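You operate a simulated robot arm through the tools that you are given. There is no shell and no other tool. Be economical: measure what you need, move in short steps, check, and stop when the job is done.

Carry out the task below with a simulated robot arm. There is one attempt and no reset: what you move stays moved.

TASK
Take the yellow brush on the top of the cupboard cart and put it away on the jig bench top.
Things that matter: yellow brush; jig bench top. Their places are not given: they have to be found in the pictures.

It is judged by the outcome, as a careful person would: the job done as asked, and still so three seconds after it is handed in. It fails if anything else is knocked over, pushed out of place, dropped, spilled or broken.

THE ROBOT
A 6-joint arm with a two-finger parallel gripper, fixed in place. Base frame: the origin is at the foot of the arm, x ahead of it, y to its left, z up; the work surface is at about z = 2. Lengths are in cm, angles in rad, forces in N, time in s.
With the tool pointing down near the work surface it reaches from about 14 to 58 cm from the base axis. Its first joint turns from -1.152 to 1.152 rad. Payload 2.1 kg.
Tool frame: the origin (TCP) lies between the finger pads and is the grasp point; the fingertips stand 3 cm ahead of it; z points along the fingers, y is the line along which they close. The gripper opens to 9.4 cm. The fingers are 2.8 cm wide and 1 cm thick; the gripper's body (5 by 9.6 cm) begins 5.5 cm behind the TCP.
Orientation is told as [roll, pitch, yaw] about the base's x, y, z axes, in that order, counted from this pose: with the fingers straight down and closing along the base's y, the tool's x points along the base's -x, its y along +y and its z along -z.

THE INTERFACE
- The arm moves only by the tool send_rows. Its argument "series" is a list of rows, each a list of 6 numbers: the shift along the base's x, y, z in units of 40 mm (1.0 is 40 mm), then the turn, a rotation vector about the base's x, y, z in units of 8 degrees (1.0 is 8 degrees). In form: [[tx, ty, tz, wx, wy, wz], ...]. A call has 1 to 20 rows; each row shifts and turns the commanded pose from where the row before left it. "grip" is the closure in counts, from 0 (fully open) to 255 (shut), set as the call begins (left out, the last holds). A call with a number of a shift or a turn outside -1 to 1 is refused whole. A row lasts 0.2 s, in which the tool goes at most 5 cm and 0.15 rad; a call with a longer step from one row to the next is refused whole, and so is a gripper value outside its range. A pose out of reach is approached as far as the arm can. The call stops where the force on the tool passes 40 N (or 10 N more than at its start, if that is more) or the arm is blocked; 0.2 s more then pass. The fingers move at their own pace (about 7.2 cm/s each) and stop on an object; they squeeze with about 26 N. The grip force told is the motor's: it shows also when the fingers shut on nothing. Time passes only in rows, and 0.2 s behind the last, so rows that do not move let the fingers close. It gives the time, the measured TCP pose, the force on the tool (base axes), the opening and the grip force at its end, in the units of the frame above (readings bear some noise), and new pictures: "show" is both (left out), scene, wrist or none.
- Cameras (640 x 400 px; columns grow to the right, rows downward): "scene" is fixed at [6.89, -39.2, 47.41]; the picture's right is [0.57, -0.82, 0.00], its down [-0.54, -0.38, -0.75] and it looks along [0.61, 0.43, -0.66] (base axes); focal length 232 px, centre (320, 200). "wrist" rides on the gripper at [-3.7, 0, -5.8] in the tool frame; the picture's right is [0.00, -1.00, 0.00], its down [0.97, 0.00, -0.24] and it looks along [0.24, 0.00, 0.97] (tool axes); focal length 218 px, centre (320, 200).
- pixel_to_xyz(camera, pixels): for up to 12 pixels [column, row] of the newest picture of that camera ("zoom" is the newest enlarged one), the place [x, y, z] in the base frame of the surface seen there, good to about 0.2 cm. No time passes.
- zoom(camera, box): a new picture of the part [left, top, right, bottom] of that camera's present view, enlarged. No time passes.
- job_done(): hands the job in; it is judged then, once.

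Work in short steps. Measure before you move; look again where a grasp or a placing could have gone wrong, and mend it. You have 60 turns and 100 pictures in all, the two below and enlarged ones among them. Open the gripper and draw the arm clear of the work before you hand the job in, unless the task says otherwise; then end with one line.

The tools are called as name(argument=value, ...) on one line, values as JSON. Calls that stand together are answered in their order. send_rows: Moves the arm, as the interface text tells. Its arguments: {"type":"object","properties":{"series":{"type":"array"},"grip":{"type":"number"},"show":{"type":"string","enum":["both","scene","wrist","none"]}},"required":["series"]} The other tools are called the same way: pixel_to_xyz (camera, pixels) gives the place of the surface under pixels of a picture; zoom (camera, box) takes an enlarged picture of a part of a camera's view; job_done () hands the job in.

At the start:

```text
time: 0.0
position: [35.17, 11.23, 30.2]
ee_rot: [0.001, -0.001, -0.001]
wrist_force: [0.4, 0.3, 0.0]
finger_gap: 9.39
finger_force: 0.1
```

scene: 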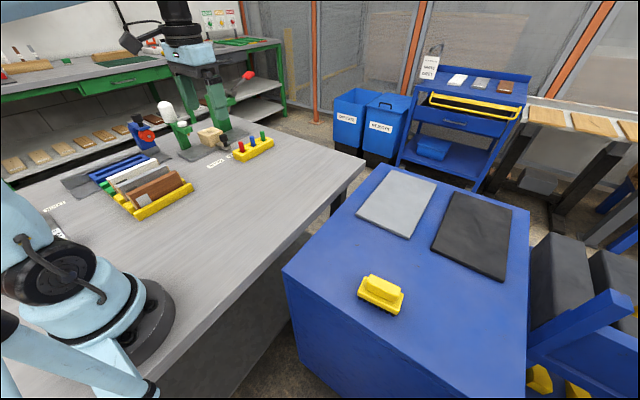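
wrist: 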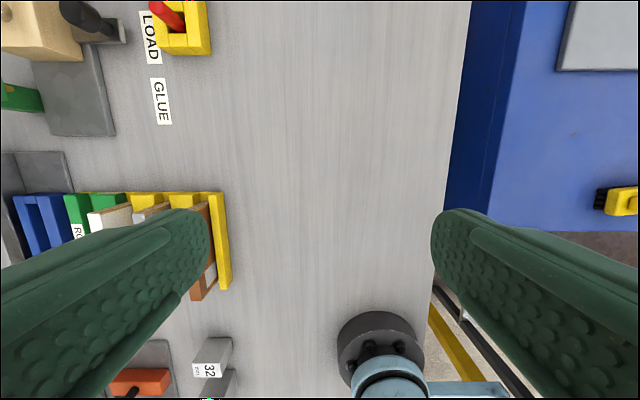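

The yellow brush is at about (381,293) on the blue cart in the scene picture. I measure it, the cart top and the bench.

zoom(camera="scene", box=[330, 250, 450, 325])

pixel_to_xyz(camera="scene", pixels=[[381, 285], [362, 295], [395, 313], [403, 293], [369, 275], [340, 290], [430, 310], [290, 270], [385, 165], [260, 220], [340, 150], [150, 280]])

zoom(camera="scene", box=[0, 80, 320, 280])

```text
5.33 times, centred on (390, 288) of scene
```

zoom: 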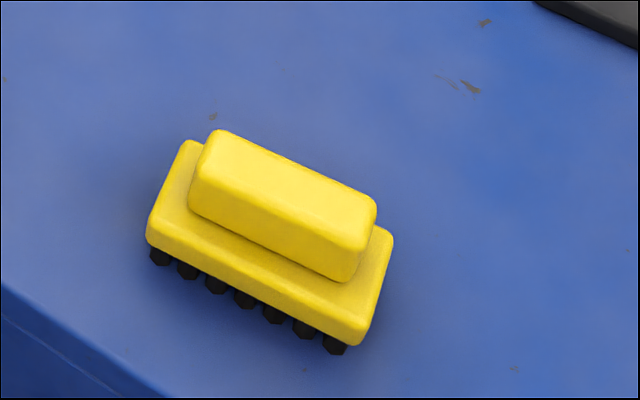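

```text
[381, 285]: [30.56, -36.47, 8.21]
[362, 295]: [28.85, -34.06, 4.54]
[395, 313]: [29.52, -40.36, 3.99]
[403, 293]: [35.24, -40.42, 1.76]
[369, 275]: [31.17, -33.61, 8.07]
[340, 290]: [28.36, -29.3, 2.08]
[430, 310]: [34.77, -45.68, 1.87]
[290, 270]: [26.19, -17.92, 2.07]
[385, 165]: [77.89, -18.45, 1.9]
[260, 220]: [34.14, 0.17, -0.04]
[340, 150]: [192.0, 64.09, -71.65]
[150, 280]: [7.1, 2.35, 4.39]
```

```text
2.00 times, centred on (160, 180) of scene
```

zoom: 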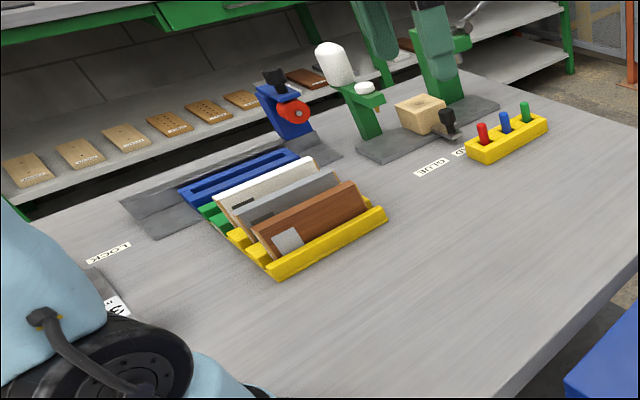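

The brush's handle top is near (30.6, -36.5, 8.2), with its long axis roughly along y. The jig bench top that carries the jigs and the arm is at z≈0. I move above the brush, turning the fingers to close along x.

send_rows(series=[[-0.085, -0.927, -0.06, 0, 0, -0.865], [-0.085, -0.927, -0.06, 0, 0, -0.865], [-0.085, -0.927, -0.06, 0, 0, -0.865], [-0.085, -0.927, -0.06, 0, 0, -0.865], [-0.085, -0.927, -0.06, 0, 0, -0.865], [-0.085, -0.927, -0.06, 0, 0, -0.865], [-0.085, -0.927, -0.06, 0, 0, -0.865], [-0.085, -0.927, -0.06, 0, 0, -0.865], [-0.085, -0.927, -0.06, 0, 0, -0.865], [-0.085, -0.927, -0.06, 0, 0, -0.865], [-0.085, -0.927, -0.06, 0, 0, -0.865], [-0.085, -0.927, -0.06, 0, 0, -0.865], [-0.085, -0.927, -0.06, 0, 0, -0.865], [0, 0, 0, 0, 0, 0], [0, 0, 0, 0, 0, 0]], grip=0)

```text
time: 3.2
position: [30.83, -37.04, 27.15]
ee_rot: [0.0, -0.002, -1.571]
wrist_force: [0.1, -0.9, 0.0]
finger_gap: 9.4
finger_force: 0.1
```

scene: 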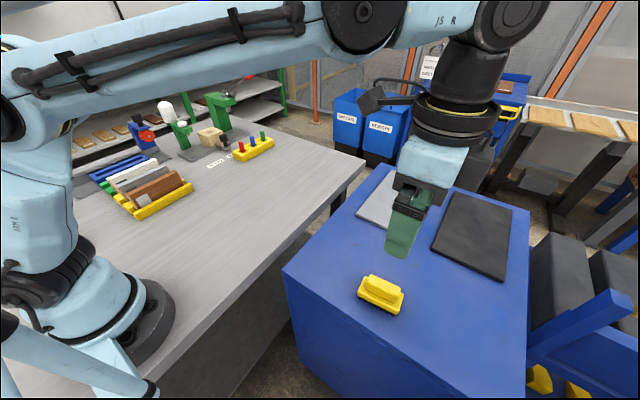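
wrist: 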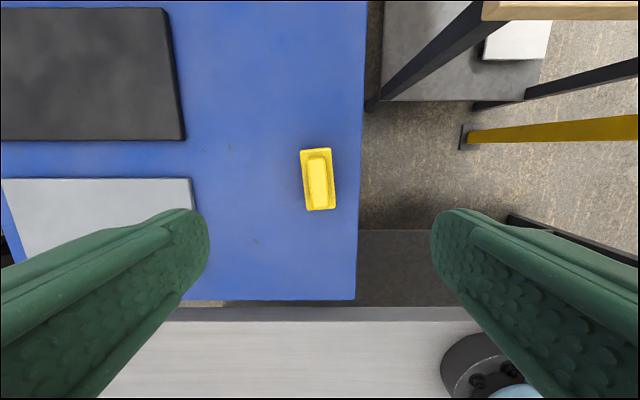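

In the wrist picture the brush spans (301..335, 148..210). I measure its corners.

zoom(camera="wrist", box=[270, 139, 366, 219])

pixel_to_xyz(camera="wrist", pixels=[[318, 157], [320, 180], [322, 202], [310, 165], [326, 165], [303, 155], [329, 155], [310, 206], [333, 205], [290, 180], [345, 180], [305, 180]])

```text
5.00 times, centred on (318, 179) of wrist
```

zoom: 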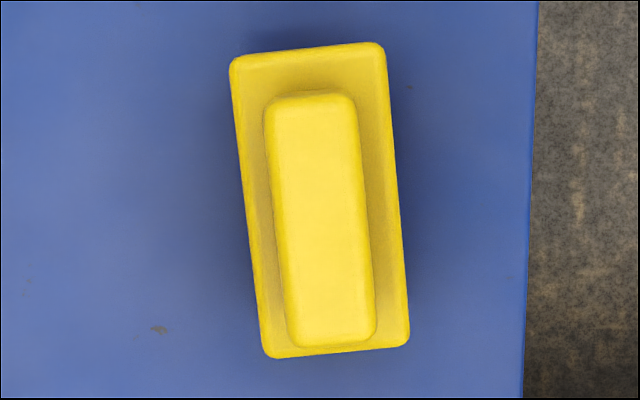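

```text
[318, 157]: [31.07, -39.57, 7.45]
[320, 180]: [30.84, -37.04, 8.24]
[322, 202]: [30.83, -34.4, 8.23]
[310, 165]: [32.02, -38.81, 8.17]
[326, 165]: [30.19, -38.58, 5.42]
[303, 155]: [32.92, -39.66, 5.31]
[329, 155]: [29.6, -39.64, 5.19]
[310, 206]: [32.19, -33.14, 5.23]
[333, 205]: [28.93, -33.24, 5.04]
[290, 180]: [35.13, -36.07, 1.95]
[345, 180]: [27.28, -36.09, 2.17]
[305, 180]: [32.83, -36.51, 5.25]
```

The brush centre is about (31.05, -36.6), turned about +0.1 rad. The plate top is at z 5.3 and the handle top at 8.2. I turn to match and come down to z≈13, then look.

send_rows(series=[[0.05, 0.11, -0.8, 0, 0, 0.75], [0, 0, -0.9, 0, 0, 0], [0, 0, -0.9, 0, 0, 0], [0, 0, -0.7, 0, 0, 0], [0, 0, -0.24, 0, 0, 0], [0, 0, 0, 0, 0, 0]])

```text
time: 4.6
position: [31.03, -36.43, 13.13]
ee_rot: [0.0, -0.002, -1.467]
wrist_force: [-0.3, 0.1, -0.6]
finger_gap: 9.39
finger_force: 0.0
```

scene: 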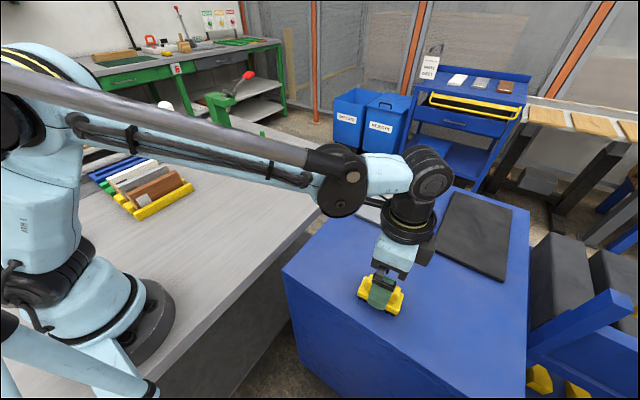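
wrist: 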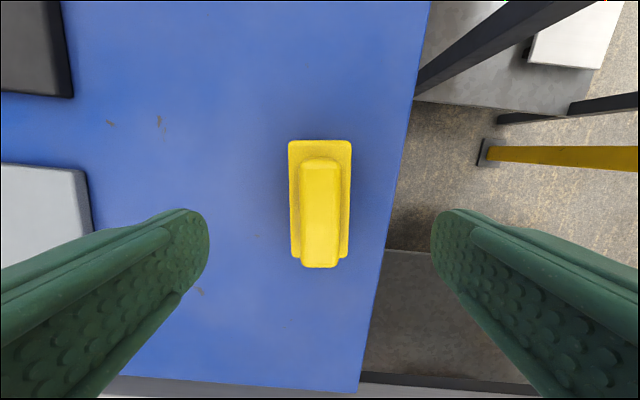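

The brush is centred and squared between the fingers at (320,205). I lower to z≈8.7 and close on the handle.

send_rows(series=[[0, -0.02, -0.6, 0, 0, 0], [0, 0, -0.5, 0, 0, 0], [0, 0, 0, 0, 0, 0]], show="none")

send_rows(series=[[0, 0, 0, 0, 0, 0], [0, 0, 0, 0, 0, 0], [0, 0, 0, 0, 0, 0], [0, 0, 0, 0, 0, 0]], grip=255)

```text
time: 5.4
position: [30.92, -36.53, 8.6]
ee_rot: [0.0, -0.001, -1.466]
wrist_force: [0.3, 0.2, 0.3]
finger_gap: 9.43
finger_force: 0.0
```

```text
time: 6.4
position: [30.94, -36.68, 8.68]
ee_rot: [0.0, -0.003, -1.467]
wrist_force: [0.4, -0.8, 19.0]
finger_gap: 2.17
finger_force: 26.3
```

scene: 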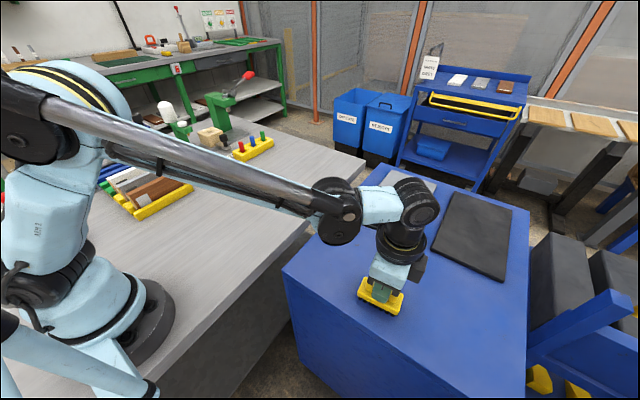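
wrist: 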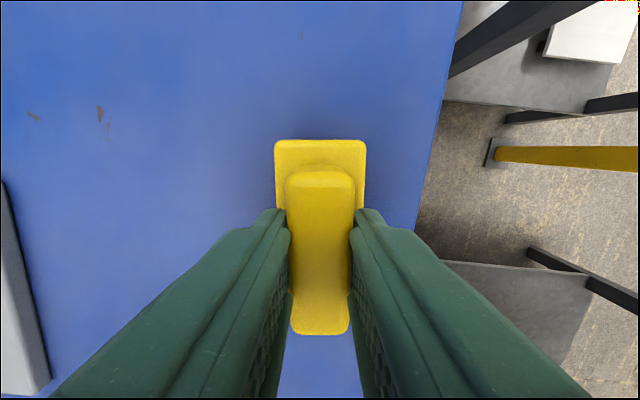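

The handle is held (gap 2.17). I lift 12 cm and check, and measure the free bench area.

send_rows(series=[[0, 0, 0.4, 0, 0, 0], [0, 0, 0.7, 0, 0, 0], [0, 0, 0.95, 0, 0, 0], [0, 0, 0.95, 0, 0, 0], [0, 0, 0, 0, 0, 0]])

pixel_to_xyz(camera="scene", pixels=[[185, 195], [195, 250], [230, 250], [250, 165], [310, 180], [210, 205], [245, 275], [300, 150]])

```text
time: 7.6
position: [30.96, -36.79, 20.75]
ee_rot: [0.001, -0.002, -1.466]
wrist_force: [-0.4, -0.2, -0.5]
finger_gap: 2.16
finger_force: 25.9
```

scene: 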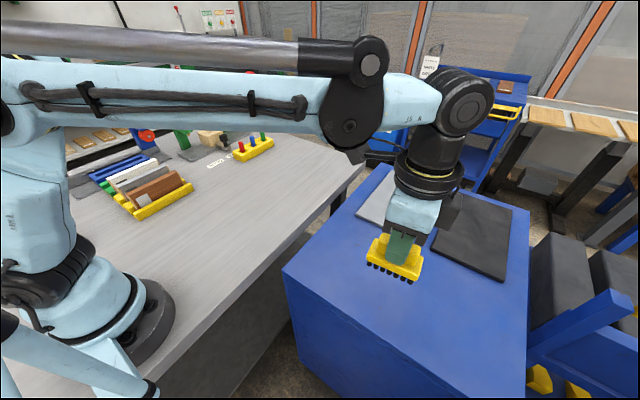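
wrist: 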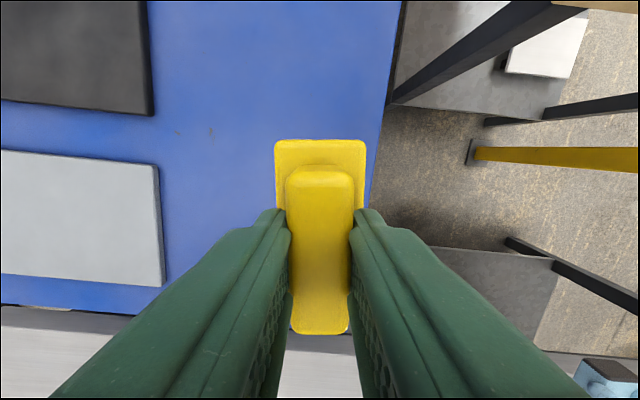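

```text
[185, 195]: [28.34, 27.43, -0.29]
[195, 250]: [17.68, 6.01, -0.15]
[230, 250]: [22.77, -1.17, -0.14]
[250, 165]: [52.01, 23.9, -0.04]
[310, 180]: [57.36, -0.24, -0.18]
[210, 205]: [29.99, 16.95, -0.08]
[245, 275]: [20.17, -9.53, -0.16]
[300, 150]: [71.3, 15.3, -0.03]
```

The brush hangs firmly. The bench is clear around (36, 7) at z≈-0.1, so I carry the brush there at this height, turning back to yaw 0.

send_rows(series=[[0.096, 0.842, 0, 0, 0, 0.808], [0.096, 0.842, 0, 0, 0, 0.808], [0.096, 0.842, 0, 0, 0, 0.808], [0.096, 0.842, 0, 0, 0, 0.808], [0.096, 0.842, 0, 0, 0, 0.808], [0.096, 0.842, 0, 0, 0, 0.808], [0.096, 0.842, 0, 0, 0, 0.808], [0.096, 0.842, 0, 0, 0, 0.808], [0.096, 0.842, 0, 0, 0, 0.808], [0.096, 0.842, 0, 0, 0, 0.808], [0.096, 0.842, 0, 0, 0, 0.808], [0.096, 0.842, 0, 0, 0, 0.808], [0.096, 0.842, 0, 0, 0, 0.808], [0, 0, 0, 0, 0, 0], [0, 0, 0, 0, 0, 0]])

```text
time: 10.8
position: [35.89, 7.11, 20.44]
ee_rot: [0.002, -0.003, 0.0]
wrist_force: [-0.8, -0.2, -0.4]
finger_gap: 2.16
finger_force: 26.2
```

scene: 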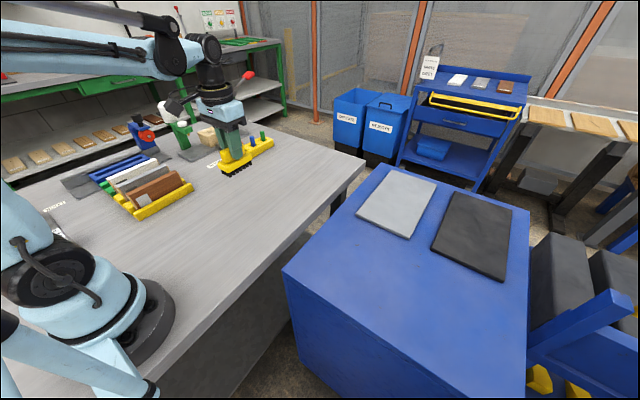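
wrist: 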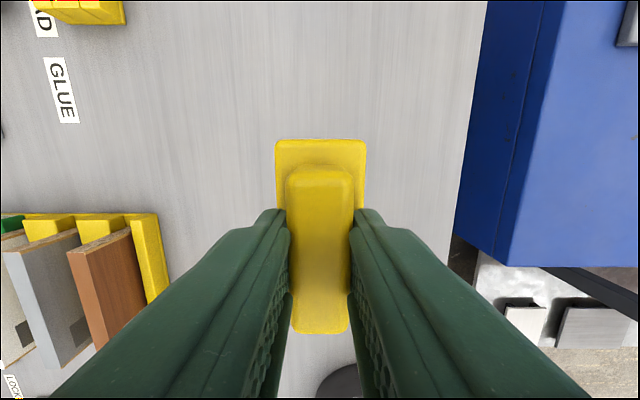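

The bench below is clear, with the rack's nearest edge at (150,260) to the left. I lower to about 0.5 cm above the bench.

send_rows(series=[[0, 0, -0.9, 0, 0, 0], [0, 0, -0.9, 0, 0, 0], [0, 0, -0.8, 0, 0, 0], [0, 0, -0.5, 0, 0, 0], [0, 0, -0.16, 0, 0, 0], [0, 0, 0, 0, 0, 0]])

```text
time: 12.2
position: [35.85, 7.18, 7.65]
ee_rot: [-0.001, -0.002, 0.0]
wrist_force: [0.0, -0.5, -1.9]
finger_gap: 2.13
finger_force: 25.8
```

scene: 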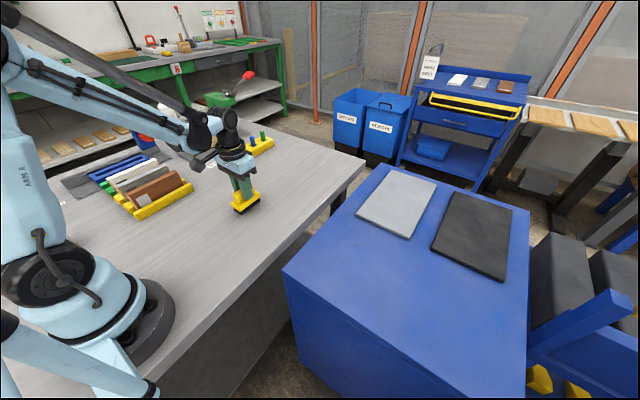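
wrist: 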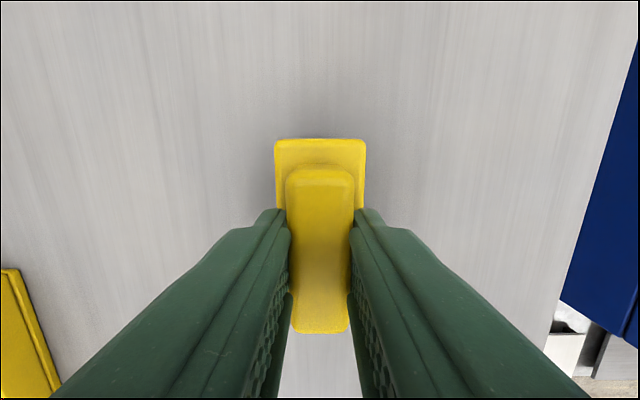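

The TCP is at 7.65 and contact is expected near 6.6, so I lower in small steps while watching the force.

send_rows(series=[[0, 0, -0.1, 0, 0, 0], [0, 0, -0.08, 0, 0, 0], [0, 0, -0.05, 0, 0, 0], [0, 0, 0, 0, 0, 0]], show="none")

```text
time: 13.1
position: [35.88, 7.15, 6.74]
ee_rot: [0.001, 0.001, -0.001]
wrist_force: [-2.3, -0.7, 12.8]
finger_gap: 2.11
finger_force: 25.9
stopped in row 4: the force on the tool passed its limit (the readings are from after the stop); the commanded pose is now the measured one
```

The brush has touched the bench (z 6.74, 12.8 N upward). I release it, opening in place, then rise.

send_rows(series=[[0, 0, 0, 0, 0, 0], [0, 0, 0, 0, 0, 0], [0, 0, 0, 0, 0, 0], [0, 0, 0, 0, 0, 0]], grip=0, show="none")

send_rows(series=[[0, 0, 0.3, 0, 0, 0], [0, 0, 0.7, 0, 0, 0], [0, 0, 0.9, 0, 0, 0], [0, 0, 0.9, 0, 0, 0], [0, 0, 0.9, 0, 0, 0], [-0.4, 0, 0.9, 0, 0, 0], [0, 0, 0, 0, 0, 0], [0, 0, 0, 0, 0, 0]])

```text
time: 14.1
position: [35.87, 7.11, 6.62]
ee_rot: [0.001, -0.001, 0.001]
wrist_force: [0.5, 0.5, 0.5]
finger_gap: 9.41
finger_force: 0.0
```

```text
time: 15.9
position: [34.26, 7.1, 25.07]
ee_rot: [-0.001, 0.001, -0.001]
wrist_force: [0.0, 0.6, 0.1]
finger_gap: 9.4
finger_force: 0.0
```

scene: 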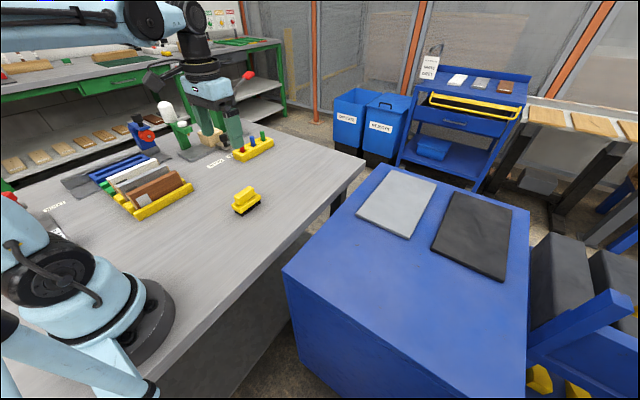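
wrist: 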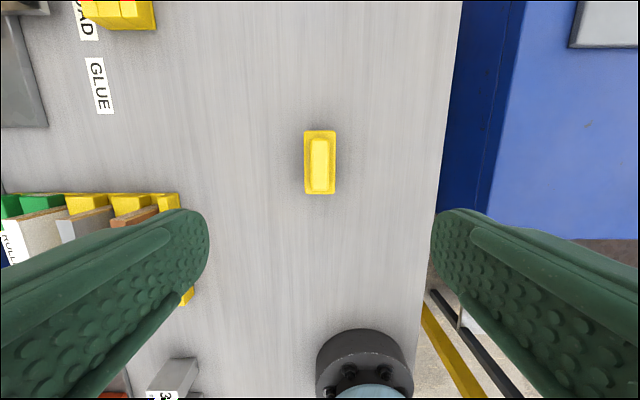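

The brush stands upright on the bench at (246,200) in the scene picture, the arm is clear above it with the gripper open, and nothing else has moved. I hand it in.

job_done()

```text
The job is handed in.
```

The yellow brush is off the cupboard cart and standing upright on the jig bench top, and nothing else was disturbed.
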